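You operate a simulated robot arm through the tools that you are given. There is no shell and no other tool. Be economical: measure what you need, move in short steps, check, and stop when the job is done.

You run a simulated two-armed robot. Do the job below in one go: nothing can be reset, and whatever is moved stays where it is left.

TASK
Pick up the cartridge labelled "35" from the narrow bench top with one hand, pass it to the other hand and put it on the assembly bench lower shelf.

The check looks at the end state, three seconds after you hand in, the way a careful person would. Anything else that was tipped, shoved, dropped, spilled or broken makes it a failure.

THE ROBOT
Two 7-joint arms with three-finger grippers on one trunk, on a base that drives. Base frame: it is fixed to the floor where the robot stands at the start and does not move with it; the origin is under the middle of the robot, x ahead of it, y to its left, z up; the surface under the hand at the start is at about z = 740. Units: mm, degrees, N and s.
The left shoulder is at the start at [50, 154, 979], the right one opposite. With the tool pointing down near the work surface each hand reaches from about 240 to 640 mm from the robot's upright axis, wherever it stands, measured 20 degrees to its own side. Places, roughly: assembly bench lower shelf [-1000, 400, 200]. Payload 2.69 kg a hand.
The TCP of each hand is the grasp point between the finger pads, 29 mm short of the fingertips. In the tool frame z runs along the fingers and y along their closing line. The gripper opens to 120 mm. The gripper's body begins 78 mm behind the TCP.
Orientation is that of the tool frame in the base frame, as [roll, pitch, yaw] about the fixed x, y, z axes, in that order (R = Rz(yaw) Ry(pitch) Rx(roll)). With the fingers straight down and closing along the base's y, the tool's x points along the base's -x, its y along +y and its z along -z.

THE INTERFACE
- The arms move only by the tool play_rows. It takes "left_steps", "right_steps" or both (then of equal length, played together; a hand with none holds still); each is a list of rows, each an object (a shift or turn left out is 0, a gripper value left out holds the last) with "slide": the shift along the tool's x, y, z in units of 50 mm (1.0 is 50 mm), a list of three; "dr": the turn, a rotation vector about the tool's x, y, z in units of 8 degrees (1.0 is 8 degrees), a list of three; "gripper": the closure, from 0 (fully open) to 1 (shut). In form: [{"slide": [dx, dy, dz], "dr": [wx, wy, wz], "gripper": gripper}, ...]. A call has 1 to 10 rows; each row shifts and turns the commanded pose from where the row before left it, along the tool's axes as they then stand. A call with a number of a shift or a turn outside -1 to 1 is refused whole. A row lasts 0.2 s, in which the tool goes at most 50 mm and 8.6 degrees; a call with a longer step from one row to the next is refused whole, and so is a gripper value outside its range. Where a pose cannot be reached the arm comes as near as it can. A force on the tool above 40 N (or 10 N above the force at the start of the call, whichever is more), or a blocked arm, ends the call early, and 0.2 s more pass. Each finger halts on what it meets, pressing with about 33 N; the grip force reading is that of the motor and also rises with nothing between the fingers. The clock runs only during rows and for 0.2 s after the last one: add rows that do not move to give the fingers time. The reply holds the time, the measured pose of the TCP, the force on the tool along the base axes, the opening and the grip force, in the units named above and with some noise, with the torque about the TCP (base axes, N m) and any sound that the robot's microphone picked up.
- Cameras (640 x 400 px; columns grow to the right, rows downward): "scene" is now at [131.6, 71, 1131.3]; the picture's right is [0.78, -0.62, 0.00], its down [-0.31, -0.39, -0.87] and it looks along [0.54, 0.68, -0.49] (base axes); focal length 214 px, centre (320, 200). "left" rides on the left gripper at [63, 0, -104] in its tool frame; the picture's right is [-0.01, 1.00, 0.00], its down [-0.83, 0.00, -0.56] and it looks along [-0.56, 0.00, 0.83] (tool axes); focal length 275 px, centre (320, 200). "right" rides on the right gripper at [63, 0, -104] in its tool frame; the picture's right is [0.00, 1.00, 0.00], its down [-0.83, 0.00, -0.56] and it looks along [-0.56, 0.00, 0.83] (tool axes); focal length 275 px, centre (320, 200). There is no depth. A picture from a camera that has moved, and an enlarged one, comes with that camera's place and axes in the base frame and with its lens.
- snapshot(camera): a new picture of that camera. No time passes.
- lift_body(by): slides the trunk up (or, below 0, down) by that many mm; the arms and the scene camera ride with it, the base frame stays. It gives what a move gives, with no picture.
- steer(legs): drives the robot by 1 to 6 legs, each [ahead, left, turn to the left] in mm, mm and degrees, along the robot's own axes; the way and the turn of a leg run together, so that a leg with both is an arc; at most 1500 mm and 180 degrees a leg. The arms and the cameras ride along, it lands a little off, and it stops where it bumps. It gives what a move gives.
- turn_head(pan, tilt): turns the head with the scene camera to pan (to the left, within 80 degrees either way) and tilt (down, from -29 to 69), counted from straight ahead of the robot. It gives what a move gives.
- enlarge(camera, box): a new picture of the part [left, top, right, bottom] of that camera's present view, enlarged. No time passes.
- hand_in(): hands the job in; it is judged then, once.

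Go step by step. Nothing tells you exact positions but the pictures and the camera data: compare them with the known pose of the tool, close in by small moves and look again before you grip or let go. The budget is 120 turns and 108 pictures, counting those below and the enlarged ones. Unless the task says otherwise, let go and move clear before handing in, and close with one line.

The tools are called after "Emit:" by a JSON object that holds its "name" and its "arguments". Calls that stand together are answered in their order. play_rows: Moves the arms, as the interface text tells. Its arguments: {"type":"object","properties":{"left_steps":{"type":"array"},"right_steps":{"type":"array"}},"required":[]} The other tools are called the same way: lift_body (by) slides the trunk up or down; steer (legs) drives the base; turn_head (pan, tilt) turns the head that bears the scene camera; snapshot (camera) takes a picture; enlarge (camera, box) takes an enlarged picture of a part of a camera's view; hand_in () hands the job in.

At the start:

```text
t: 0.0
left_ee_pos: [386.3, 439.3, 983.1]
left_ee_rot: [-180.0, 0.1, -180.0]
left_wrist_force: [-0.3, 1.1, -0.4]
left_moment: [-0.01, 0.0, 0.01]
left_opening: 119.9
left_gripper_force: 0.1
right_ee_pos: [342.5, 22.6, 1034.5]
right_ee_rot: [-180.0, 0.1, -180.0]
right_wrist_force: [-0.5, 0.3, -0.2]
right_moment: [-0.04, -0.01, 0.0]
right_opening: 120.2
right_gripper_force: 0.0
trunk travel left (down, up): [-350.0, 88.0]
robot x, y, heading: [-1.6, 0.5, 0.1]
head pan, tilt: [51.7, 29.6]
```

scene: 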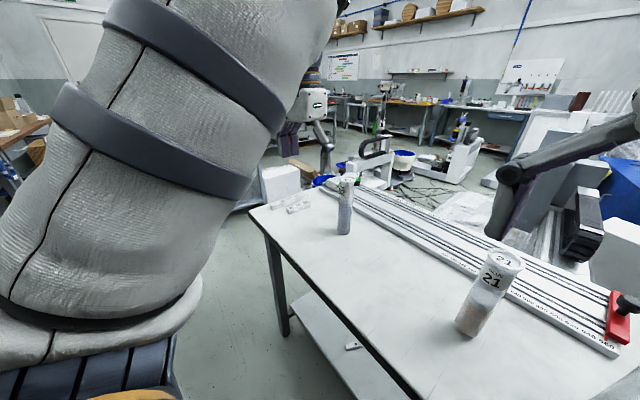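
right: 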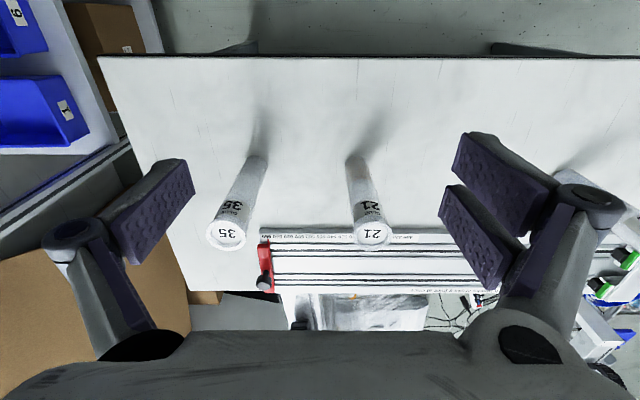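
left: 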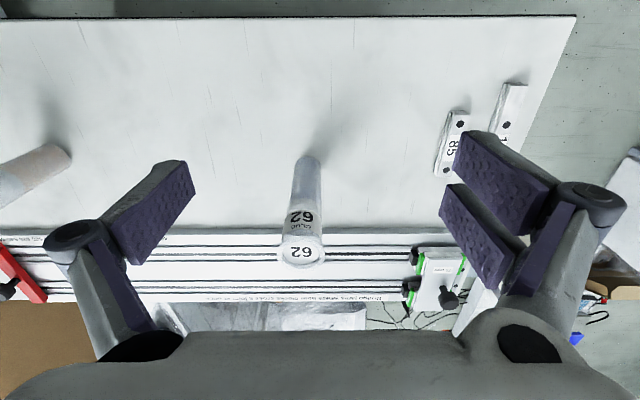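

I see cartridge 35 standing upright at about [475, -76], with its top near z = 925. It has 21 about 155 mm to its left. I'll move the right hand above 35, staying high, and look again.

Emit:
{"name": "play_rows", "arguments": {"right_steps": [{"slide": [-0.6, -0.49, 0]}, {"slide": [-0.6, -0.49, 0]}, {"slide": [-0.6, -0.49, 0]}, {"slide": [-0.6, -0.49, 0]}, {"slide": [0, 0, 0]}]}}

Emit:
{"name": "snapshot", "arguments": {"camera": "right"}}

Emit:
{"name": "turn_head", "arguments": {"pan": 0, "tilt": 35}}

Emit:
{"name": "snapshot", "arguments": {"camera": "scene"}}

```text
t: 1.2
left_ee_pos: [386.4, 440.6, 982.3]
left_ee_rot: [180.0, 0.1, 179.9]
left_wrist_force: [-0.6, 0.3, -0.6]
left_moment: [0.01, -0.03, 0.03]
left_opening: 120.1
left_gripper_force: 0.1
right_ee_pos: [462.1, -71.4, 1035.9]
right_ee_rot: [179.9, 0.1, -180.0]
right_wrist_force: [-1.3, -0.6, 0.6]
right_moment: [-0.03, 0.0, 0.01]
right_opening: 119.8
right_gripper_force: 0.1
trunk travel left (down, up): [-350.0, 88.0]
robot x, y, heading: [2.3, 1.2, -0.4]
head pan, tilt: [51.7, 29.6]
```

```text
104 pictures are left
camera right: at [399.5, -72.8, 1139.4], right [0.0, 1.0, 0.0], down [0.83, 0.0, 0.56], along [0.56, 0.0, -0.83], focal length 275 px, centre (320, 200)
```

right: 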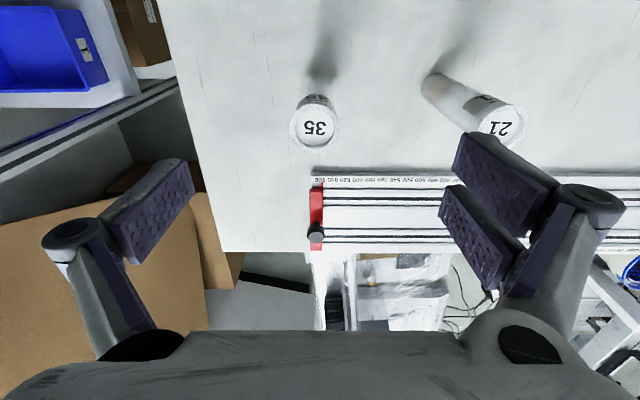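

```text
t: 2.4
left_ee_pos: [387.1, 440.6, 981.7]
left_ee_rot: [-180.0, 0.1, 179.9]
left_wrist_force: [0.5, 0.7, 0.1]
left_moment: [0.01, -0.01, 0.03]
left_opening: 120.3
left_gripper_force: 0.1
right_ee_pos: [461.9, -72.6, 1035.0]
right_ee_rot: [180.0, 0.2, -179.9]
right_wrist_force: [-1.3, 0.4, -0.4]
right_moment: [0.0, -0.01, 0.01]
right_opening: 120.1
right_gripper_force: 0.1
trunk travel left (down, up): [-350.0, 88.0]
robot x, y, heading: [0.8, 0.3, 0.3]
head pan, tilt: [0.0, 35.0]
```

```text
103 pictures are left
camera scene: at [163.5, 0.1, 1122.9], right [0.0, -1.0, 0.0], down [-0.57, 0.0, -0.82], along [0.82, 0.0, -0.57], focal length 214 px, centre (320, 200)
```

scene: 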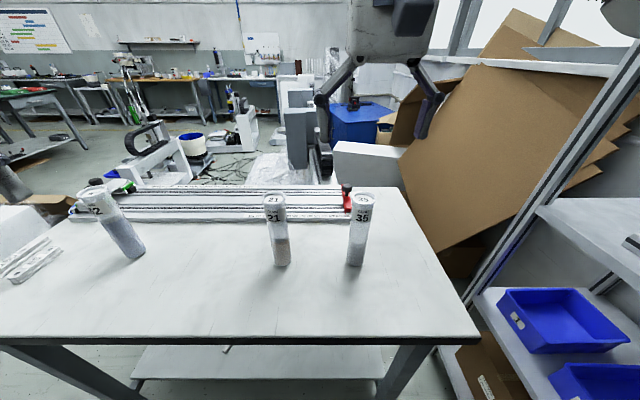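

Triangulating puts the top of 35 at about [482, -76, 905] and its diameter at about 42 mm. I'll centre the hand above it, lower part of the way and check.

Emit:
{"name": "play_rows", "arguments": {"right_steps": [{"slide": [-0.42, -0.06, 0]}, {"slide": [0, 0, 0.7]}, {"slide": [0, 0, 0.7]}, {"slide": [0, 0, 0]}]}}

Emit:
{"name": "snapshot", "arguments": {"camera": "right"}}

Emit:
{"name": "snapshot", "arguments": {"camera": "scene"}}

```text
t: 3.4
left_ee_pos: [385.6, 440.5, 982.2]
left_ee_rot: [-179.9, 0.2, -180.0]
left_wrist_force: [0.2, 0.0, 0.1]
left_moment: [-0.01, 0.04, -0.01]
left_opening: 119.8
left_gripper_force: 0.1
right_ee_pos: [482.9, -77.7, 965.3]
right_ee_rot: [179.9, 0.2, 180.0]
right_wrist_force: [-0.7, 0.4, -0.5]
right_moment: [0.0, 0.02, 0.02]
right_opening: 119.6
right_gripper_force: 0.0
trunk travel left (down, up): [-350.0, 88.0]
robot x, y, heading: [-0.9, 1.8, 0.1]
head pan, tilt: [0.0, 35.0]
```

```text
102 pictures are left
camera right: at [420.5, -76.5, 1068.6], right [0.0, 1.0, 0.0], down [0.83, 0.0, 0.56], along [0.56, 0.0, -0.83], focal length 275 px, centre (320, 200)
```

right: 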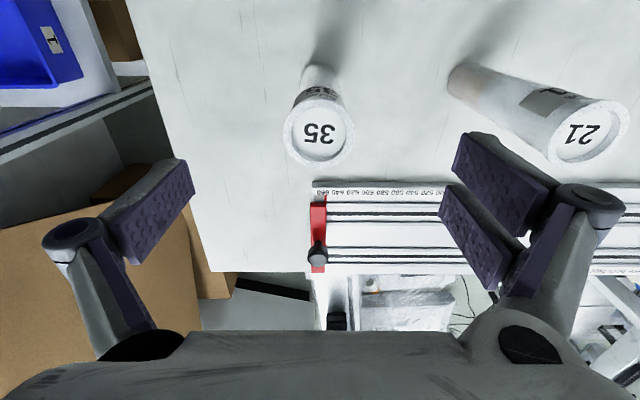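

```text
101 pictures are left
camera scene: at [163.3, 0.0, 1122.9], right [0.0, -1.0, 0.0], down [-0.57, 0.0, -0.82], along [0.82, 0.0, -0.57], focal length 214 px, centre (320, 200)
```

scene: 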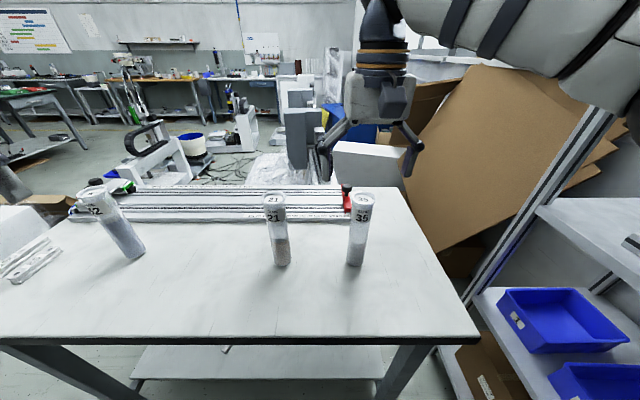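

The cartridge is centred between the fingers and the gap to 21 is wide enough. I'll lower to about z = 868 and look before gripping.

Emit:
{"name": "play_rows", "arguments": {"right_steps": [{"slide": [0, 0, 0.65]}, {"slide": [0, 0, 0.65]}, {"slide": [0, 0, 0.65]}, {"slide": [0, 0, 0]}]}}

Emit:
{"name": "snapshot", "arguments": {"camera": "right"}}

Emit:
{"name": "snapshot", "arguments": {"camera": "scene"}}

```text
t: 4.4
left_ee_pos: [385.9, 440.6, 982.1]
left_ee_rot: [-179.9, 0.2, 180.0]
left_wrist_force: [-0.2, 0.0, -0.9]
left_moment: [0.01, 0.04, 0.01]
left_opening: 120.0
left_gripper_force: 0.0
right_ee_pos: [482.9, -77.6, 866.3]
right_ee_rot: [-179.9, 0.1, 180.0]
right_wrist_force: [-0.6, 0.3, 0.1]
right_moment: [0.0, 0.04, -0.04]
right_opening: 120.0
right_gripper_force: 0.1
trunk travel left (down, up): [-350.0, 88.0]
robot x, y, heading: [-2.2, -3.7, -0.2]
head pan, tilt: [0.0, 35.0]
```

```text
100 pictures are left
camera right: at [420.9, -76.8, 970.6], right [0.0, 1.0, 0.0], down [0.83, 0.0, 0.56], along [0.56, 0.0, -0.83], focal length 275 px, centre (320, 200)
```

right: 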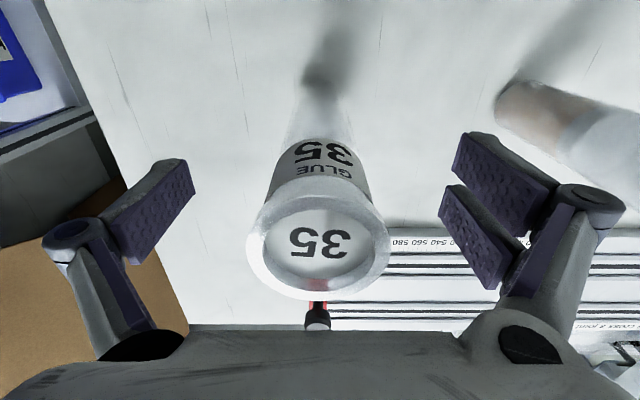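

```text
99 pictures are left
camera scene: at [163.4, 0.0, 1122.9], right [0.0, -1.0, 0.0], down [-0.57, 0.0, -0.82], along [0.82, 0.0, -0.57], focal length 214 px, centre (320, 200)
```

scene: 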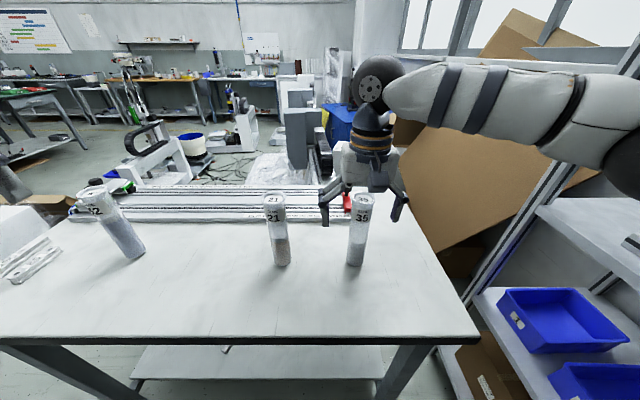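

The top has a small flared lip, at about x = 478 and z = 897. I'll shift back 4 mm and close the right gripper.

Emit:
{"name": "play_rows", "arguments": {"right_steps": [{"slide": [0.08, 0.0, 0]}, {"gripper": 0.5}, {"gripper": 0.8}, {"gripper": 1}, {"gripper": 1}, {"gripper": 1}]}}

Emit:
{"name": "snapshot", "arguments": {"camera": "right"}}

Emit:
{"name": "snapshot", "arguments": {"camera": "scene"}}

```text
t: 5.8
left_ee_pos: [386.4, 441.1, 982.6]
left_ee_rot: [-180.0, 0.1, 180.0]
left_wrist_force: [-0.7, -0.1, -0.2]
left_moment: [0.0, 0.0, -0.02]
left_opening: 119.9
left_gripper_force: 0.0
right_ee_pos: [479.2, -76.9, 866.5]
right_ee_rot: [-179.9, 0.1, 180.0]
right_wrist_force: [-1.0, 0.1, 3.0]
right_moment: [0.02, -0.02, 0.02]
right_opening: 36.8
right_gripper_force: 33.2
trunk travel left (down, up): [-350.0, 88.0]
robot x, y, heading: [-0.1, 1.7, 0.1]
head pan, tilt: [0.0, 35.0]
```

```text
98 pictures are left
camera right: at [417.0, -76.7, 971.1], right [0.0, 1.0, 0.0], down [0.83, 0.0, 0.56], along [0.56, 0.0, -0.83], focal length 275 px, centre (320, 200)
```

right: 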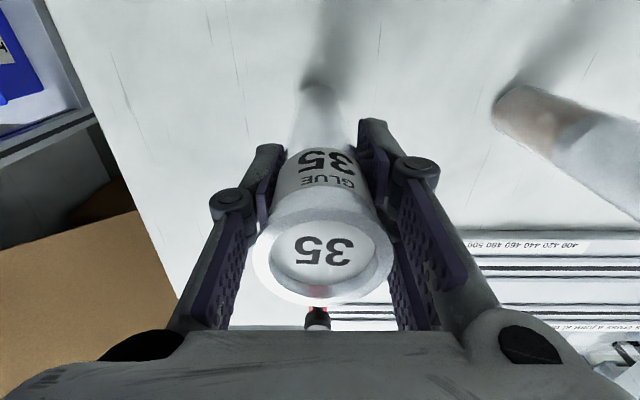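

```text
97 pictures are left
camera scene: at [163.4, 0.0, 1122.9], right [0.0, -1.0, 0.0], down [-0.57, 0.0, -0.82], along [0.82, 0.0, -0.57], focal length 214 px, centre (320, 200)
```

scene: 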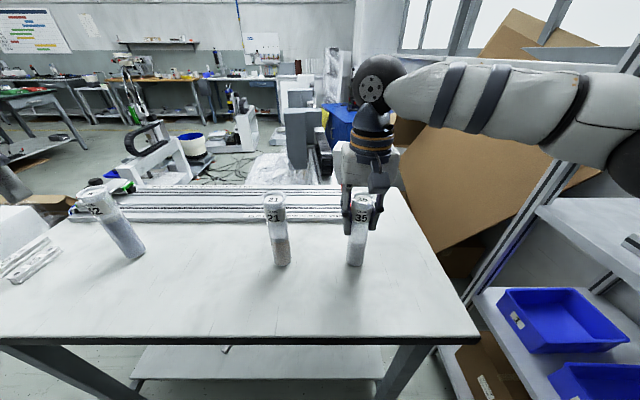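

I have a grip: opening 36.8 mm, force 33 N. I'll lift straight up, pull in toward the robot and check the hold.

Emit:
{"name": "play_rows", "arguments": {"right_steps": [{"slide": [0, 0, -0.4]}, {"slide": [0, 0, -0.6]}, {"slide": [0, 0, -0.6]}, {"slide": [0, 0, -0.6]}, {"slide": [0, 0, -0.6]}, {"slide": [0.6, 0, -0.2]}, {"slide": [0.6, 0, 0]}, {"slide": [0.6, 0, 0]}, {"slide": [0, 0, 0]}]}}

Emit:
{"name": "snapshot", "arguments": {"camera": "right"}}

Emit:
{"name": "turn_head", "arguments": {"pan": 80, "tilt": 30}}

Emit:
{"name": "snapshot", "arguments": {"camera": "scene"}}

Emit:
{"name": "turn_head", "arguments": {"pan": -80, "tilt": 30}}

Emit:
{"name": "snapshot", "arguments": {"camera": "scene"}}

```text
t: 7.8
left_ee_pos: [385.9, 439.9, 981.9]
left_ee_rot: [179.9, 0.1, 180.0]
left_wrist_force: [0.0, -0.2, -0.3]
left_moment: [0.0, -0.02, -0.01]
left_opening: 119.8
left_gripper_force: 0.1
right_ee_pos: [388.3, -75.2, 1017.8]
right_ee_rot: [-179.9, 0.1, 179.9]
right_wrist_force: [-0.6, -0.4, -0.7]
right_moment: [0.03, 0.01, 0.05]
right_opening: 36.7
right_gripper_force: 32.7
trunk travel left (down, up): [-350.0, 88.0]
robot x, y, heading: [1.4, 0.6, 0.3]
head pan, tilt: [0.0, 35.0]
```

```text
96 pictures are left
camera right: at [325.6, -75.9, 1122.0], right [0.0, 1.0, 0.0], down [0.83, 0.0, 0.56], along [0.56, 0.0, -0.83], focal length 275 px, centre (320, 200)
```

right: 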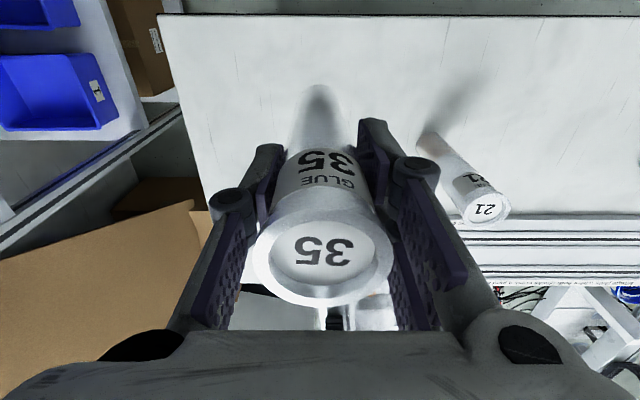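

```text
t: 9.3
left_ee_pos: [386.2, 439.7, 981.9]
left_ee_rot: [180.0, 0.2, 180.0]
left_wrist_force: [-0.1, 0.2, 0.1]
left_moment: [0.03, -0.02, -0.05]
left_opening: 120.2
left_gripper_force: 0.1
right_ee_pos: [389.2, -76.0, 1017.6]
right_ee_rot: [-179.9, 0.2, -180.0]
right_wrist_force: [-0.5, 0.7, -0.6]
right_moment: [0.04, 0.01, -0.01]
right_opening: 37.0
right_gripper_force: 33.1
trunk travel left (down, up): [-350.0, 88.0]
robot x, y, heading: [1.9, 0.1, 0.1]
head pan, tilt: [80.0, 30.0]
```

```text
95 pictures are left
camera scene: at [91.2, 89.0, 1130.7], right [0.98, -0.17, 0.0], down [-0.09, -0.49, -0.87], along [0.15, 0.85, -0.5], focal length 214 px, centre (320, 200)
```

scene: 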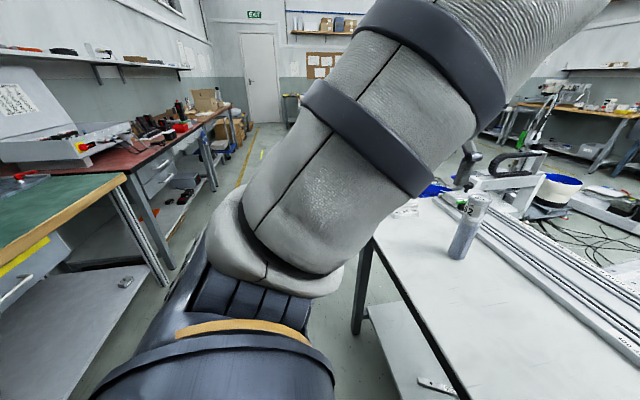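

```text
t: 11.8
left_ee_pos: [386.9, 441.0, 982.6]
left_ee_rot: [-180.0, 0.1, -180.0]
left_wrist_force: [1.6, 0.0, -0.7]
left_moment: [0.02, 0.0, 0.05]
left_opening: 119.9
left_gripper_force: 0.1
right_ee_pos: [389.4, -76.2, 1018.0]
right_ee_rot: [-179.9, 0.1, -179.9]
right_wrist_force: [-0.2, 0.2, -0.7]
right_moment: [0.04, 0.02, -0.01]
right_opening: 36.5
right_gripper_force: 33.4
trunk travel left (down, up): [-350.0, 88.0]
robot x, y, heading: [3.1, -0.7, 0.0]
head pan, tilt: [-80.0, 30.0]
```

```text
94 pictures are left
camera scene: at [91.2, -89.1, 1130.7], right [-0.98, -0.17, 0.0], down [-0.09, 0.49, -0.87], along [0.15, -0.85, -0.5], focal length 214 px, centre (320, 200)
```

scene: 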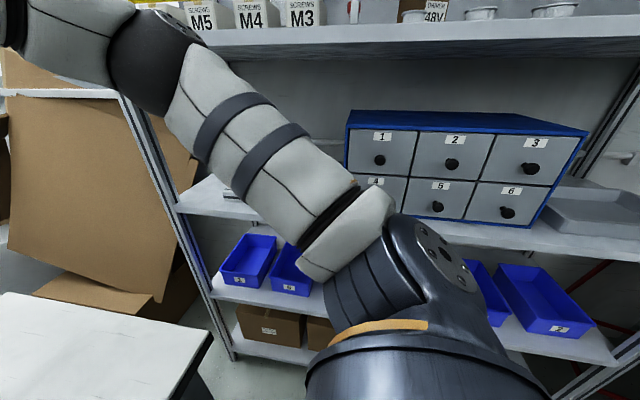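

The cartridge is held securely. The assembly bench is behind me: a green top with an open lower shelf, front edge near x = -720, facing +x. I'll back off, go left along the aisle, then look again before turning.

Emit:
{"name": "steer", "arguments": {"legs": [[-150, 0, 0], [0, 350, 0]]}}

Emit:
{"name": "turn_head", "arguments": {"pan": 80, "tilt": 40}}

Emit:
{"name": "snapshot", "arguments": {"camera": "scene"}}

```text
t: 16.0
left_ee_pos: [237.6, 789.8, 981.2]
left_ee_rot: [180.0, 0.2, 179.9]
left_wrist_force: [0.3, 0.4, -0.1]
left_moment: [-0.03, 0.04, 0.0]
left_opening: 120.0
left_gripper_force: 0.1
right_ee_pos: [237.7, 274.1, 1019.5]
right_ee_rot: [-180.0, 0.1, 179.9]
right_wrist_force: [0.3, 0.3, -0.5]
right_moment: [-0.05, 0.02, 0.02]
right_opening: 36.9
right_gripper_force: 33.1
trunk travel left (down, up): [-350.0, 88.0]
robot x, y, heading: [-148.5, 352.0, -0.2]
head pan, tilt: [-80.0, 30.0]
```

```text
t: 18.5
left_ee_pos: [236.2, 789.4, 981.9]
left_ee_rot: [-180.0, 0.1, 179.9]
left_wrist_force: [0.0, -0.3, -0.1]
left_moment: [-0.01, 0.0, -0.01]
left_opening: 120.1
left_gripper_force: 0.1
right_ee_pos: [238.8, 272.2, 1017.9]
right_ee_rot: [180.0, 0.1, 179.9]
right_wrist_force: [-0.2, -0.2, -0.5]
right_moment: [0.01, -0.03, -0.02]
right_opening: 36.7
right_gripper_force: 32.2
trunk travel left (down, up): [-350.0, 88.0]
robot x, y, heading: [-150.5, 350.9, -0.1]
head pan, tilt: [80.0, 40.0]
```

```text
93 pictures are left
camera scene: at [-59.5, 433.0, 1115.3], right [0.98, -0.17, 0.0], down [-0.11, -0.63, -0.77], along [0.13, 0.75, -0.64], focal length 214 px, centre (320, 200)
```

scene: 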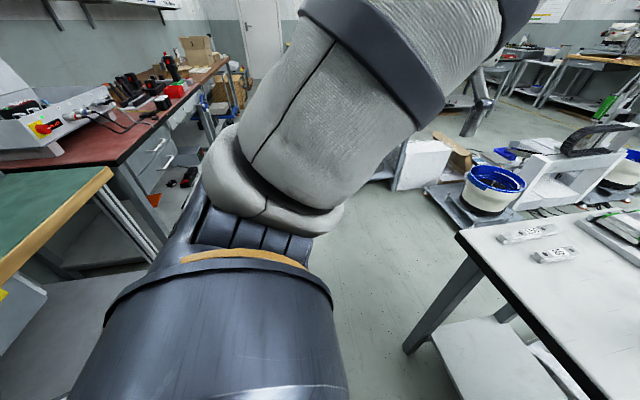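

The space to the left is clear. I'll pull the left hand in, then turn left 90 degrees and look.

Emit:
{"name": "play_rows", "arguments": {"left_steps": [{"slide": [0.3, -0.7, 0]}, {"slide": [0.3, -0.7, 0]}, {"slide": [0.3, -0.7, 0]}, {"slide": [0, -0.7, 0]}]}}

Emit:
{"name": "steer", "arguments": {"legs": [[0, 0, 90]]}}

Emit:
{"name": "turn_head", "arguments": {"pan": 70, "tilt": 40}}

Emit:
{"name": "snapshot", "arguments": {"camera": "scene"}}

```text
t: 19.5
left_ee_pos: [221.2, 702.1, 984.0]
left_ee_rot: [179.9, 0.1, 180.0]
left_wrist_force: [0.3, -0.1, -0.2]
left_moment: [0.01, 0.01, 0.02]
left_opening: 120.0
left_gripper_force: 0.1
left hand out of reach, approached as far as the arm can: row 3, 4
right_ee_pos: [240.0, 272.5, 1017.2]
right_ee_rot: [180.0, 0.1, 180.0]
right_wrist_force: [0.1, -0.1, -0.2]
right_moment: [0.03, 0.03, 0.03]
right_opening: 36.8
right_gripper_force: 33.1
trunk travel left (down, up): [-350.0, 88.0]
robot x, y, heading: [-148.2, 351.8, -0.1]
head pan, tilt: [80.0, 40.0]
```

```text
t: 23.7
left_ee_pos: [-504.1, 721.3, 982.7]
left_ee_rot: [-179.9, 0.0, -90.1]
left_wrist_force: [0.5, -0.4, 0.3]
left_moment: [0.01, 0.02, 0.03]
left_opening: 119.8
left_gripper_force: 0.1
right_ee_pos: [-73.9, 737.9, 1018.2]
right_ee_rot: [180.0, 0.0, -90.1]
right_wrist_force: [0.5, -0.3, -0.2]
right_moment: [0.02, -0.01, 0.01]
right_opening: 36.8
right_gripper_force: 33.0
trunk travel left (down, up): [-350.0, 88.0]
robot x, y, heading: [-151.4, 347.4, 89.8]
head pan, tilt: [80.0, 40.0]
```

```text
t: 24.4
left_ee_pos: [-502.7, 721.2, 982.9]
left_ee_rot: [-179.9, 0.0, -90.1]
left_wrist_force: [0.0, 0.1, 0.0]
left_moment: [0.02, -0.02, 0.0]
left_opening: 120.2
left_gripper_force: 0.1
right_ee_pos: [-74.1, 737.5, 1017.9]
right_ee_rot: [180.0, 0.0, -90.1]
right_wrist_force: [0.0, 0.3, -1.4]
right_moment: [0.03, 0.0, 0.0]
right_opening: 36.8
right_gripper_force: 32.9
trunk travel left (down, up): [-350.0, 88.0]
robot x, y, heading: [-151.4, 347.4, 90.0]
head pan, tilt: [70.0, 40.0]
```

```text
92 pictures are left
camera scene: at [-236.7, 433.5, 1117.0], right [0.08, 1.0, 0.0], down [0.62, -0.05, -0.78], along [-0.78, 0.06, -0.63], focal length 214 px, centre (320, 200)
```

scene: 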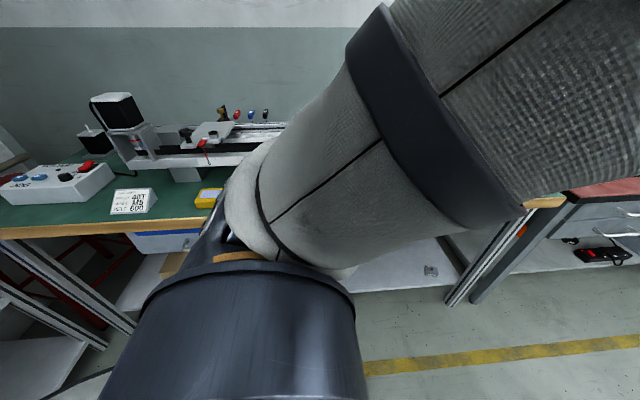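

The bench front runs along x ≈ -640, with the shelf edge near x = -706. I'll move 60 mm away from it, turn the remaining 90 degrees and look at the shelf.

Emit:
{"name": "steer", "arguments": {"legs": [[0, -60, 0], [0, 0, 90]]}}

Emit:
{"name": "turn_head", "arguments": {"pan": 0, "tilt": 50}}

Emit:
{"name": "snapshot", "arguments": {"camera": "scene"}}

```text
t: 29.4
left_ee_pos: [-465.3, -1.0, 982.6]
left_ee_rot: [-179.9, -0.1, -0.8]
left_wrist_force: [0.3, -0.1, -0.7]
left_moment: [0.04, 0.0, 0.01]
left_opening: 119.7
left_gripper_force: 0.2
right_ee_pos: [-477.4, 430.5, 1017.9]
right_ee_rot: [-180.0, 0.0, -0.7]
right_wrist_force: [-0.3, -0.3, -0.1]
right_moment: [0.0, 0.0, -0.04]
right_opening: 36.8
right_gripper_force: 32.6
trunk travel left (down, up): [-350.0, 88.0]
robot x, y, heading: [-88.7, 349.3, 179.4]
head pan, tilt: [70.0, 40.0]
```

```text
t: 30.8
left_ee_pos: [-464.8, 0.2, 980.4]
left_ee_rot: [-179.9, -0.3, -0.7]
left_wrist_force: [0.0, -0.1, 0.2]
left_moment: [-0.01, -0.01, 0.06]
left_opening: 119.8
left_gripper_force: 0.1
right_ee_pos: [-476.9, 430.7, 1018.0]
right_ee_rot: [-180.0, 0.2, -0.7]
right_wrist_force: [-0.4, -0.6, -0.9]
right_moment: [-0.03, 0.0, -0.01]
right_opening: 36.7
right_gripper_force: 33.1
trunk travel left (down, up): [-350.0, 88.0]
robot x, y, heading: [-86.0, 346.5, 179.3]
head pan, tilt: [0.0, 50.0]
```

```text
91 pictures are left
camera scene: at [-176.5, 265.8, 1114.9], right [-1.0, 0.1, 0.0], down [0.06, 0.64, -0.76], along [-0.07, -0.76, -0.65], focal length 214 px, centre (320, 200)
```

scene: 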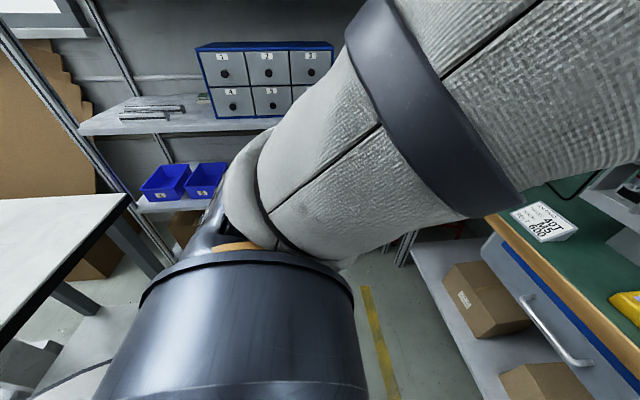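

That picture was taken before the head had finished turning. I'll take another.

Emit:
{"name": "snapshot", "arguments": {"camera": "scene"}}

```text
90 pictures are left
camera scene: at [-176.5, 265.8, 1114.9], right [-1.0, 0.1, 0.0], down [0.06, 0.64, -0.76], along [-0.07, -0.76, -0.65], focal length 214 px, centre (320, 200)
```

scene: 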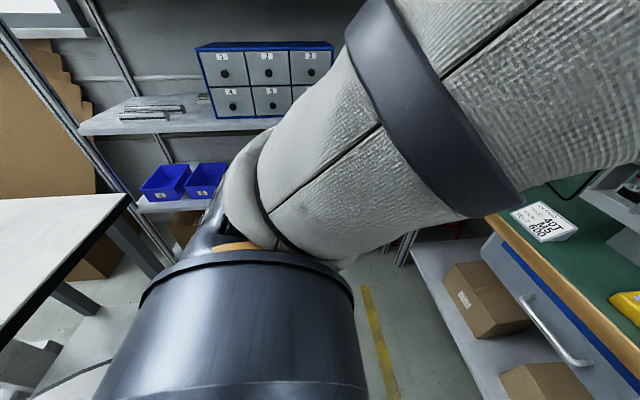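

Emit:
{"name": "turn_head", "arguments": {"pan": 0, "tilt": 52}}

Emit:
{"name": "snapshot", "arguments": {"camera": "scene"}}

```text
t: 31.4
left_ee_pos: [-464.2, -0.5, 980.5]
left_ee_rot: [-179.9, -0.4, -0.7]
left_wrist_force: [-1.4, -0.2, 0.2]
left_moment: [0.02, -0.01, -0.01]
left_opening: 119.9
left_gripper_force: 0.1
right_ee_pos: [-477.4, 430.0, 1016.9]
right_ee_rot: [179.9, 0.1, -0.7]
right_wrist_force: [-0.7, -0.8, -0.2]
right_moment: [0.03, -0.01, -0.01]
right_opening: 37.0
right_gripper_force: 33.2
trunk travel left (down, up): [-350.0, 88.0]
robot x, y, heading: [-86.6, 348.0, 179.3]
head pan, tilt: [0.0, 52.0]
```

```text
89 pictures are left
camera scene: at [-176.5, 265.9, 1114.7], right [-1.0, 0.1, 0.0], down [0.06, 0.64, -0.76], along [-0.08, -0.76, -0.65], focal length 214 px, centre (320, 200)
```

scene: 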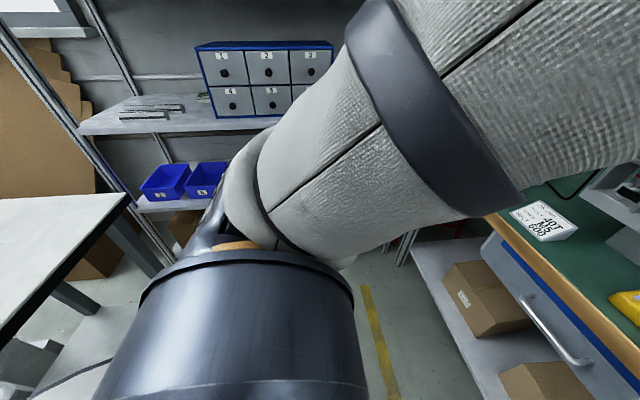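

The head reads pan 0, but the camera still points about 85° left. The tucked left arm is probably blocking it, so I'll move that arm outward again and retry.

Emit:
{"name": "play_rows", "arguments": {"left_steps": [{"slide": [0, 0.6, 0]}, {"slide": [0, 0.6, 0]}, {"slide": [0, 0.6, 0]}, {"slide": [0, 0.6, 0]}]}}

Emit:
{"name": "turn_head", "arguments": {"pan": 0, "tilt": 50}}

Emit:
{"name": "snapshot", "arguments": {"camera": "scene"}}

```text
t: 32.4
left_ee_pos: [-467.2, -120.5, 983.1]
left_ee_rot: [179.9, 0.0, -0.7]
left_wrist_force: [0.1, -0.7, -0.5]
left_moment: [-0.01, -0.03, 0.03]
left_opening: 120.2
left_gripper_force: 0.0
right_ee_pos: [-477.4, 429.0, 1019.0]
right_ee_rot: [180.0, 0.0, -0.8]
right_wrist_force: [0.2, 0.1, -0.7]
right_moment: [-0.02, 0.0, 0.02]
right_opening: 36.9
right_gripper_force: 32.8
trunk travel left (down, up): [-350.0, 88.0]
robot x, y, heading: [-92.7, 347.9, 179.8]
head pan, tilt: [0.0, 52.0]
```

```text
t: 33.0
left_ee_pos: [-465.3, -121.0, 982.6]
left_ee_rot: [-179.9, 0.0, -0.7]
left_wrist_force: [0.5, 0.5, -0.3]
left_moment: [0.03, 0.0, 0.02]
left_opening: 119.9
left_gripper_force: 0.0
right_ee_pos: [-477.7, 429.3, 1018.6]
right_ee_rot: [180.0, 0.1, -0.7]
right_wrist_force: [0.3, -0.6, -1.7]
right_moment: [-0.01, -0.01, 0.01]
right_opening: 36.7
right_gripper_force: 32.8
trunk travel left (down, up): [-350.0, 88.0]
robot x, y, heading: [-89.2, 349.8, 179.5]
head pan, tilt: [0.0, 50.0]
```

```text
88 pictures are left
camera scene: at [-245.1, 351.1, 1101.2], right [0.01, 1.0, 0.0], down [0.77, -0.01, -0.64], along [-0.64, 0.01, -0.77], focal length 214 px, centre (320, 200)
```

scene: 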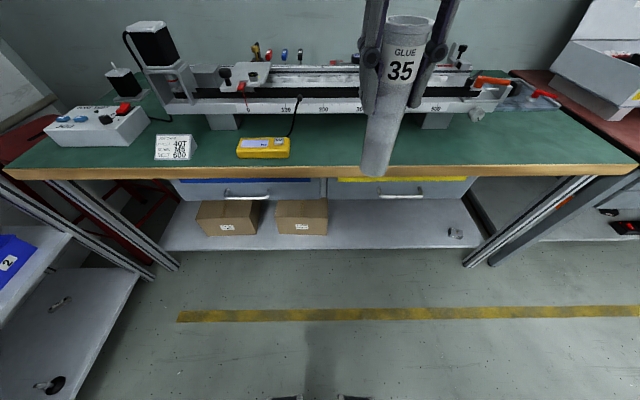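

I now have a good view. The shelf's front edge is near x = -695, with two boxes to the left of y ≈ 390 and a small object near y ≈ 970. The spot around y ≈ 650 is free. Next I'll pitch the left hand forward so it can take the cartridge's lower part from the side.

Emit:
{"name": "play_rows", "arguments": {"left_steps": [{"slide": [-0.8, 0, 0]}, {"slide": [-0.8, 0, 0]}, {"dr": [0, -0.94, 0]}, {"dr": [0, -0.94, 0]}, {"dr": [0, -0.94, 0]}, {"dr": [0, -0.94, 0]}, {"dr": [0, -0.94, 0]}, {"dr": [0, -0.94, 0]}, {"dr": [0, -0.94, 0]}, {"dr": [0, -0.94, 0]}]}}

Emit:
{"name": "turn_head", "arguments": {"pan": 20, "tilt": 30}}

Emit:
{"name": "snapshot", "arguments": {"camera": "scene"}}

```text
t: 35.2
left_ee_pos: [-546.5, -120.0, 982.2]
left_ee_rot: [-179.9, 60.4, -0.7]
left_wrist_force: [0.1, 0.3, -0.4]
left_moment: [-0.01, 0.01, 0.0]
left_opening: 120.3
left_gripper_force: 0.1
right_ee_pos: [-476.7, 429.6, 1018.1]
right_ee_rot: [180.0, 0.2, -0.7]
right_wrist_force: [-0.7, -0.4, -0.9]
right_moment: [-0.01, -0.01, -0.02]
right_opening: 36.6
right_gripper_force: 33.4
trunk travel left (down, up): [-350.0, 88.0]
robot x, y, heading: [-89.9, 348.7, 179.3]
head pan, tilt: [0.0, 50.0]
```

```text
t: 36.0
left_ee_pos: [-546.4, -118.3, 982.9]
left_ee_rot: [-179.9, 60.0, -0.6]
left_wrist_force: [1.0, 0.6, 0.5]
left_moment: [-0.02, 0.04, -0.02]
left_opening: 119.9
left_gripper_force: 0.0
right_ee_pos: [-476.8, 430.4, 1018.4]
right_ee_rot: [-179.9, 0.1, -0.7]
right_wrist_force: [-0.5, 0.5, 0.1]
right_moment: [-0.01, 0.03, 0.06]
right_opening: 36.9
right_gripper_force: 33.3
trunk travel left (down, up): [-350.0, 88.0]
robot x, y, heading: [-89.7, 346.7, 179.1]
head pan, tilt: [20.0, 30.0]
```

```text
87 pictures are left
camera scene: at [-253.5, 320.4, 1130.6], right [-0.33, 0.94, 0.0], down [0.47, 0.17, -0.87], along [-0.82, -0.29, -0.5], focal length 214 px, centre (320, 200)
```

scene: 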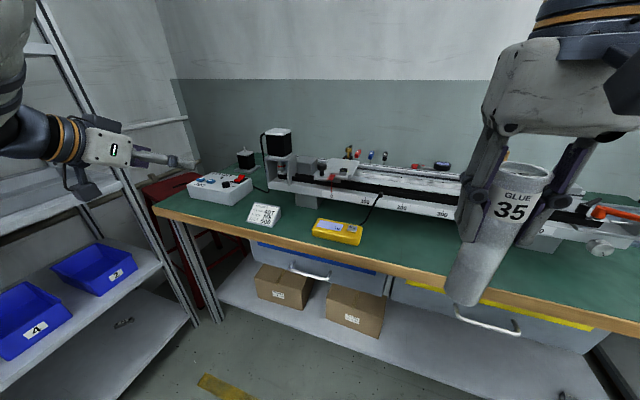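

The left hand took the pitch. I'll meet lower, away from the head, at about [-535, 320]: lower the right hand there, bring the left hand partway in at that height, then look.

Emit:
{"name": "play_rows", "arguments": {"right_steps": [{"slide": [-0.29, 0.55, 0.69]}, {"slide": [-0.29, 0.55, 0.69]}, {"slide": [-0.29, 0.55, 0.69]}, {"slide": [-0.29, 0.55, 0.69]}, {}, {}, {}, {}, {}], "left_steps": [{"slide": [0.75, 0, -0.18]}, {"slide": [0.75, 0, -0.18]}, {"slide": [0.75, 0, -0.18]}, {"slide": [0.75, 0, -0.18]}, {"slide": [0, -0.9, 0]}, {"slide": [0, -0.9, 0]}, {"slide": [0, -0.9, 0]}, {"slide": [0, -0.9, 0]}, {}]}}

Emit:
{"name": "snapshot", "arguments": {"camera": "scene"}}

Emit:
{"name": "snapshot", "arguments": {"camera": "left"}}

```text
t: 38.0
left_ee_pos: [-501.8, -22.1, 874.0]
left_ee_rot: [-179.8, 60.1, -0.6]
left_wrist_force: [-0.7, 0.4, -0.2]
left_moment: [0.01, 0.01, 0.01]
left_opening: 119.9
left_gripper_force: 0.1
left hand out of reach, approached as far as the arm can: row 6, 7, 8
right_ee_pos: [-535.5, 320.2, 879.9]
right_ee_rot: [180.0, 0.1, -0.7]
right_wrist_force: [-0.1, -0.9, -0.8]
right_moment: [0.01, -0.02, 0.02]
right_opening: 37.1
right_gripper_force: 32.7
trunk travel left (down, up): [-350.0, 88.0]
robot x, y, heading: [-85.6, 348.8, 179.4]
head pan, tilt: [20.0, 30.0]
```

```text
86 pictures are left
camera scene: at [-253.4, 320.2, 1130.7], right [-0.33, 0.94, 0.0], down [0.47, 0.17, -0.87], along [-0.82, -0.29, -0.5], focal length 214 px, centre (320, 200)
```

scene: 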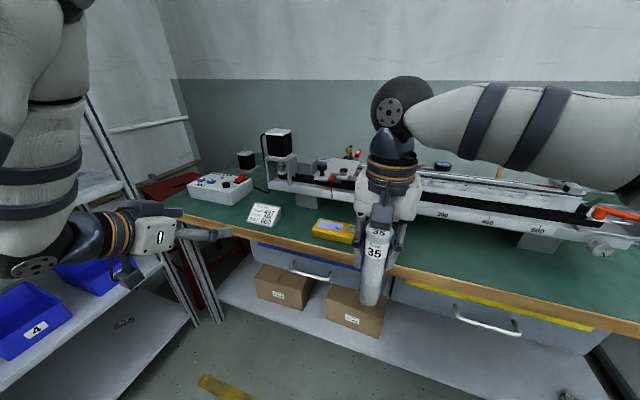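

```text
85 pictures are left
camera left: at [-379.9, -24.1, 872.0], right [-0.02, -1.0, 0.0], down [0.07, 0.0, 1.0], along [-1.0, 0.02, 0.07], focal length 275 px, centre (320, 200)
```

left: 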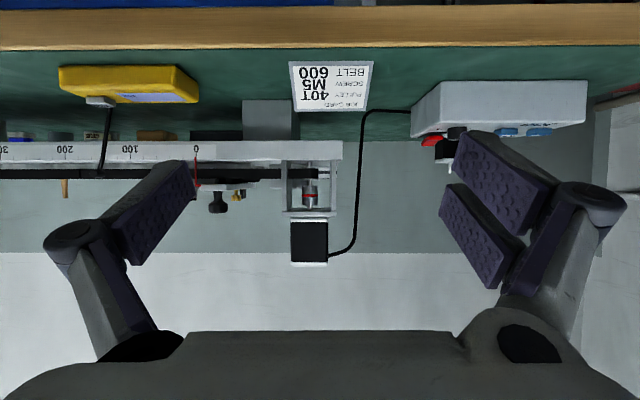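

Pointing straight ahead, the left hand can't reach that far in. I'll swing it to point forward and to the right, which leaves the wrist out on the left side.

Emit:
{"name": "play_rows", "arguments": {"left_steps": [{"slide": [0, 0.5, 0]}, {"dr": [0.9, 0, 0.52]}, {"dr": [0.9, 0, 0.52]}, {"dr": [0.9, 0, 0.52]}, {"dr": [0.9, 0, 0.52]}, {"dr": [0.9, 0, 0.52]}, {"dr": [0.9, 0, 0.52]}, {"dr": [0.9, 0, 0.52]}, {}]}}

Emit:
{"name": "snapshot", "arguments": {"camera": "scene"}}

```text
t: 40.0
left_ee_pos: [-504.5, -47.2, 873.0]
left_ee_rot: [179.9, 60.0, -59.1]
left_wrist_force: [-1.2, 0.2, 0.2]
left_moment: [0.01, 0.04, -0.01]
left_opening: 119.9
left_gripper_force: 0.1
right_ee_pos: [-535.6, 320.5, 881.0]
right_ee_rot: [-179.9, 0.1, -0.7]
right_wrist_force: [0.1, 0.5, -1.6]
right_moment: [0.03, 0.03, -0.02]
right_opening: 37.0
right_gripper_force: 32.9
trunk travel left (down, up): [-350.0, 88.0]
robot x, y, heading: [-87.8, 350.5, 179.3]
head pan, tilt: [20.0, 30.0]
```

```text
84 pictures are left
camera scene: at [-253.5, 320.4, 1130.7], right [-0.33, 0.94, 0.0], down [0.47, 0.17, -0.87], along [-0.82, -0.29, -0.5], focal length 214 px, centre (320, 200)
```

scene: 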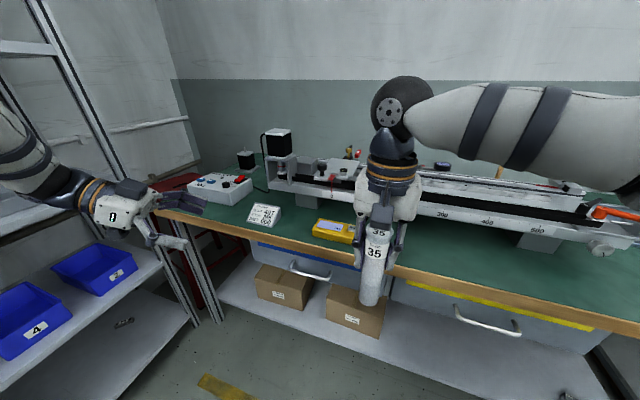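

The orientation is good, yaw -59 and pitched down 30°. I'll bring the left hand to a standoff 120 mm short of the cartridge along its finger axis.

Emit:
{"name": "play_rows", "arguments": {"left_steps": [{"slide": [-0.387, -0.543, 0.648]}, {"slide": [-0.387, -0.543, 0.648]}, {"slide": [-0.387, -0.543, 0.648]}, {"slide": [-0.387, -0.543, 0.648]}, {"slide": [-0.387, -0.543, 0.648]}, {"slide": [-0.387, -0.543, 0.648]}, {}]}}

Emit:
{"name": "snapshot", "arguments": {"camera": "scene"}}

Emit:
{"name": "snapshot", "arguments": {"camera": "left"}}

```text
t: 41.6
left_ee_pos: [-483.1, 229.8, 874.2]
left_ee_rot: [179.8, 60.1, -59.0]
left_wrist_force: [0.5, -0.5, -0.4]
left_moment: [0.0, 0.0, -0.01]
left_opening: 120.0
left_gripper_force: 0.1
right_ee_pos: [-537.0, 319.7, 880.2]
right_ee_rot: [-180.0, 0.1, -0.6]
right_wrist_force: [-0.7, -0.1, -0.3]
right_moment: [-0.01, 0.04, -0.02]
right_opening: 36.8
right_gripper_force: 32.6
trunk travel left (down, up): [-350.0, 88.0]
robot x, y, heading: [-89.1, 348.1, 179.4]
head pan, tilt: [20.0, 30.0]
```

```text
83 pictures are left
camera scene: at [-253.5, 320.1, 1130.7], right [-0.33, 0.94, 0.0], down [0.47, 0.17, -0.87], along [-0.82, -0.29, -0.5], focal length 214 px, centre (320, 200)
```

scene: 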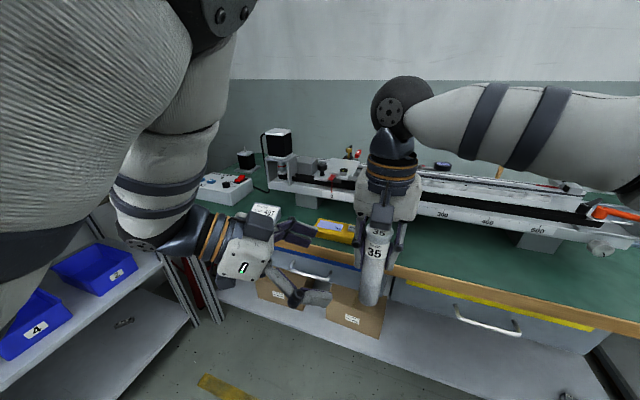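

```text
82 pictures are left
camera left: at [-420.4, 125.4, 872.1], right [-0.86, -0.51, 0.0], down [0.04, -0.06, 1.0], along [-0.51, 0.86, 0.07], focal length 275 px, centre (320, 200)
```

left: 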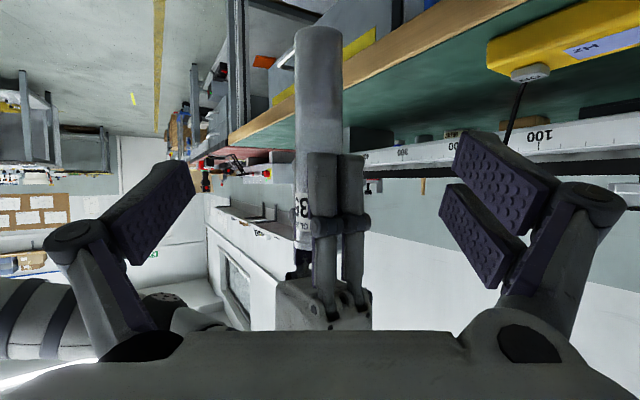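

The cartridge is centred between the left fingers. Its bottom is near z = 748 and the right fingertips are at 851. I'll advance 95 mm along the tool axis and check.

Emit:
{"name": "play_rows", "arguments": {"left_steps": [{"slide": [0.02, 0, 0.5]}, {"slide": [0.02, 0, 0.5]}, {"slide": [0.02, 0, 0.5]}, {"slide": [0, 0, 0.4]}, {}]}}

Emit:
{"name": "snapshot", "arguments": {"camera": "scene"}}

Emit:
{"name": "snapshot", "arguments": {"camera": "left"}}

```text
t: 42.8
left_ee_pos: [-523.6, 301.3, 827.4]
left_ee_rot: [179.9, 60.1, -59.1]
left_wrist_force: [0.6, 1.1, 0.3]
left_moment: [-0.03, 0.01, -0.04]
left_opening: 119.8
left_gripper_force: 0.0
right_ee_pos: [-536.8, 320.1, 880.3]
right_ee_rot: [-180.0, 0.1, -0.7]
right_wrist_force: [0.7, 0.3, -0.4]
right_moment: [0.0, 0.0, 0.02]
right_opening: 36.6
right_gripper_force: 33.0
trunk travel left (down, up): [-350.0, 88.0]
robot x, y, heading: [-90.7, 347.3, 179.2]
head pan, tilt: [20.0, 30.0]
```

```text
81 pictures are left
camera scene: at [-253.4, 320.3, 1130.7], right [-0.33, 0.94, 0.0], down [0.47, 0.17, -0.87], along [-0.82, -0.29, -0.5], focal length 214 px, centre (320, 200)
```

scene: 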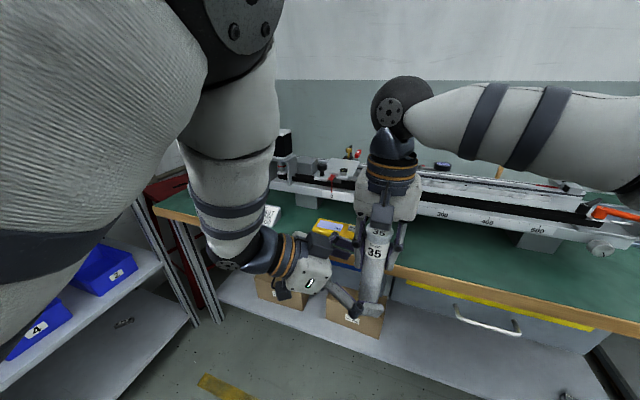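

```text
80 pictures are left
camera left: at [-460.5, 196.4, 825.6], right [-0.86, -0.51, 0.01], down [0.04, -0.06, 1.0], along [-0.51, 0.86, 0.07], focal length 275 px, centre (320, 200)
```

left: 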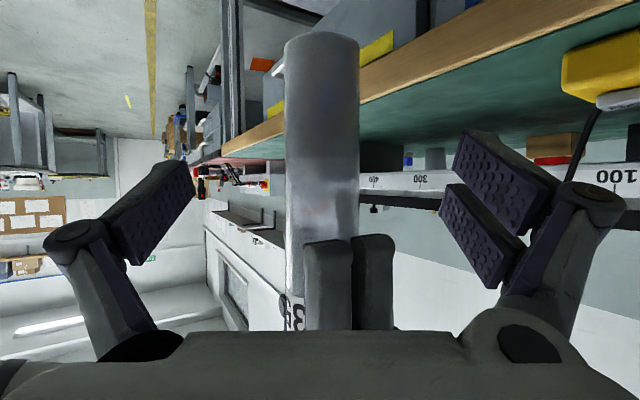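

I'm close, and the cartridge is still centred. I'll advance the last 26 mm and close the left gripper.

Emit:
{"name": "play_rows", "arguments": {"left_steps": [{"slide": [0.02, 0, 0.26]}, {"slide": [0.01, 0, 0.26]}, {"gripper": 0.4}, {"gripper": 0.6}, {"gripper": 0.8}, {"gripper": 1}, {"gripper": 1}]}}

Emit:
{"name": "snapshot", "arguments": {"camera": "left"}}

Emit:
{"name": "snapshot", "arguments": {"camera": "scene"}}

```text
t: 44.4
left_ee_pos: [-535.2, 318.9, 812.8]
left_ee_rot: [179.7, 60.2, -59.2]
left_wrist_force: [-8.0, -4.9, -3.9]
left_moment: [0.0, 0.23, 0.11]
left_opening: 36.3
left_gripper_force: 32.9
right_ee_pos: [-536.9, 320.3, 879.3]
right_ee_rot: [-180.0, 0.1, -0.7]
right_wrist_force: [9.4, 5.7, 1.7]
right_moment: [0.3, -0.77, -0.1]
right_opening: 37.0
right_gripper_force: 32.8
trunk travel left (down, up): [-350.0, 88.0]
robot x, y, heading: [-91.5, 349.9, 179.2]
head pan, tilt: [20.0, 30.0]
```

```text
79 pictures are left
camera left: at [-471.9, 214.7, 811.1], right [-0.86, -0.52, 0.01], down [0.04, -0.05, 1.0], along [-0.51, 0.85, 0.07], focal length 275 px, centre (320, 200)
```

left: 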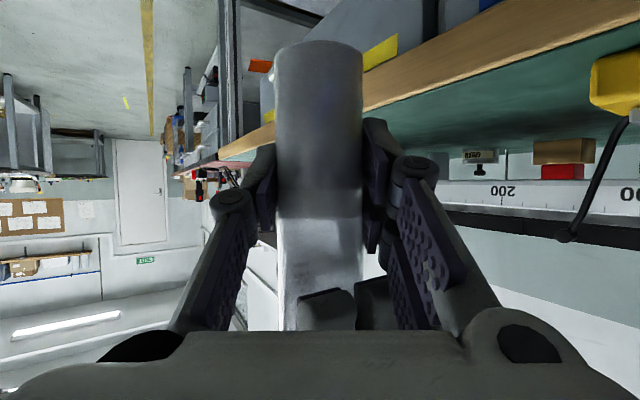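

```text
78 pictures are left
camera scene: at [-253.5, 320.3, 1130.7], right [-0.33, 0.94, 0.0], down [0.47, 0.17, -0.87], along [-0.82, -0.29, -0.5], focal length 214 px, centre (320, 200)
```

scene: 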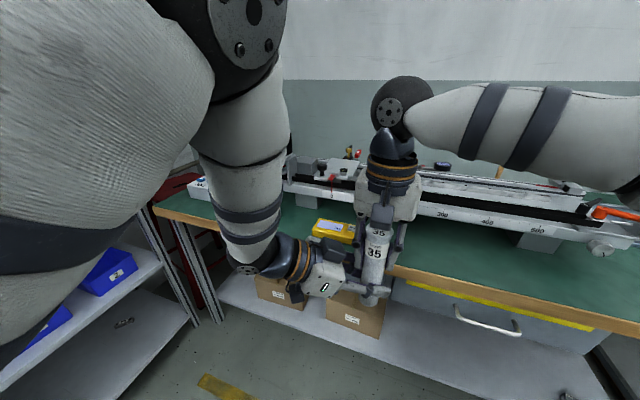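

The left hand has a firm grip (36.3 mm, 33 N). I'll open the right hand only to about 60 mm and raise it straight up off the cartridge.

Emit:
{"name": "play_rows", "arguments": {"right_steps": [{"gripper": 0.85}, {"gripper": 0.6}, {"gripper": 0.5}, {"gripper": 0.5}]}}

Emit:
{"name": "snapshot", "arguments": {"camera": "right"}}

```text
t: 45.4
left_ee_pos: [-535.3, 319.1, 810.7]
left_ee_rot: [179.9, 60.1, -59.0]
left_wrist_force: [2.7, -1.2, -3.4]
left_moment: [0.17, 0.07, 0.08]
left_opening: 36.4
left_gripper_force: 33.4
right_ee_pos: [-537.1, 321.8, 880.6]
right_ee_rot: [179.9, 0.0, -0.7]
right_wrist_force: [-1.5, 0.2, 3.7]
right_moment: [-0.12, 0.12, -0.1]
right_opening: 60.5
right_gripper_force: 0.0
trunk travel left (down, up): [-350.0, 88.0]
robot x, y, heading: [-92.2, 347.1, 179.2]
head pan, tilt: [20.0, 30.0]
```

```text
77 pictures are left
camera right: at [-473.1, 320.4, 984.0], right [-0.01, -1.0, 0.0], down [-0.83, 0.01, 0.56], along [-0.56, 0.0, -0.83], focal length 275 px, centre (320, 200)
```

right: 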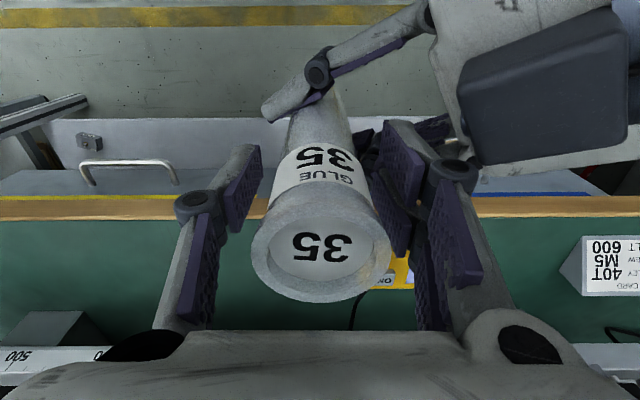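

The right pads have let go of the cartridge and the left hand is holding it. I'll raise the right hand straight up.

Emit:
{"name": "play_rows", "arguments": {"right_steps": [{"slide": [0, 0, -0.2]}, {"slide": [0, 0, -0.4]}, {"slide": [0, 0, -0.7]}, {"slide": [0, 0, -0.7]}, {"slide": [0, 0, -0.7]}, {}]}}

Emit:
{"name": "snapshot", "arguments": {"camera": "right"}}

Emit:
{"name": "snapshot", "arguments": {"camera": "scene"}}

```text
t: 46.8
left_ee_pos: [-534.2, 319.6, 813.6]
left_ee_rot: [179.7, 60.1, -59.1]
left_wrist_force: [0.7, -0.7, -0.3]
left_moment: [-0.01, 0.03, 0.01]
left_opening: 36.3
left_gripper_force: 33.2
right_ee_pos: [-536.2, 320.1, 1015.2]
right_ee_rot: [-179.9, 0.1, -0.7]
right_wrist_force: [-0.5, -0.5, -0.1]
right_moment: [-0.01, 0.01, -0.02]
right_opening: 59.6
right_gripper_force: 0.0
trunk travel left (down, up): [-350.0, 88.0]
robot x, y, heading: [-85.8, 347.4, 179.4]
head pan, tilt: [20.0, 30.0]
```

```text
76 pictures are left
camera right: at [-473.3, 321.0, 1118.6], right [-0.01, -1.0, 0.0], down [-0.83, 0.01, 0.56], along [-0.56, 0.0, -0.83], focal length 275 px, centre (320, 200)
```

right: 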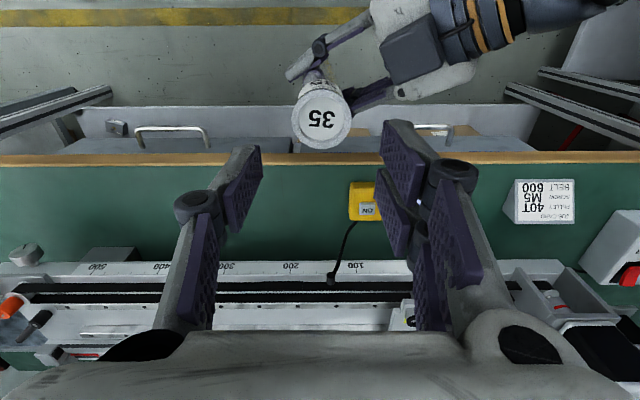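

```text
75 pictures are left
camera scene: at [-253.6, 320.4, 1130.6], right [-0.33, 0.94, 0.0], down [0.47, 0.17, -0.87], along [-0.82, -0.29, -0.5], focal length 214 px, centre (320, 200)
```

scene: 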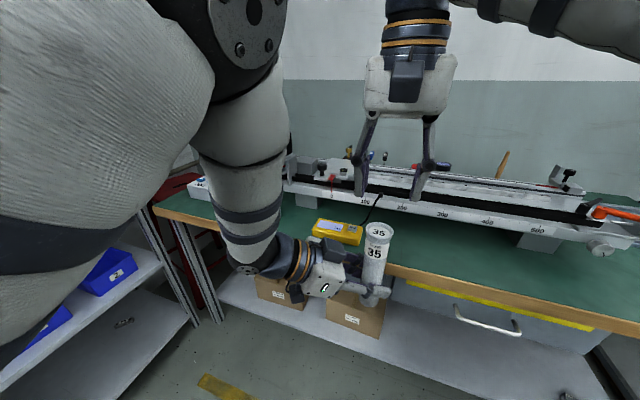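

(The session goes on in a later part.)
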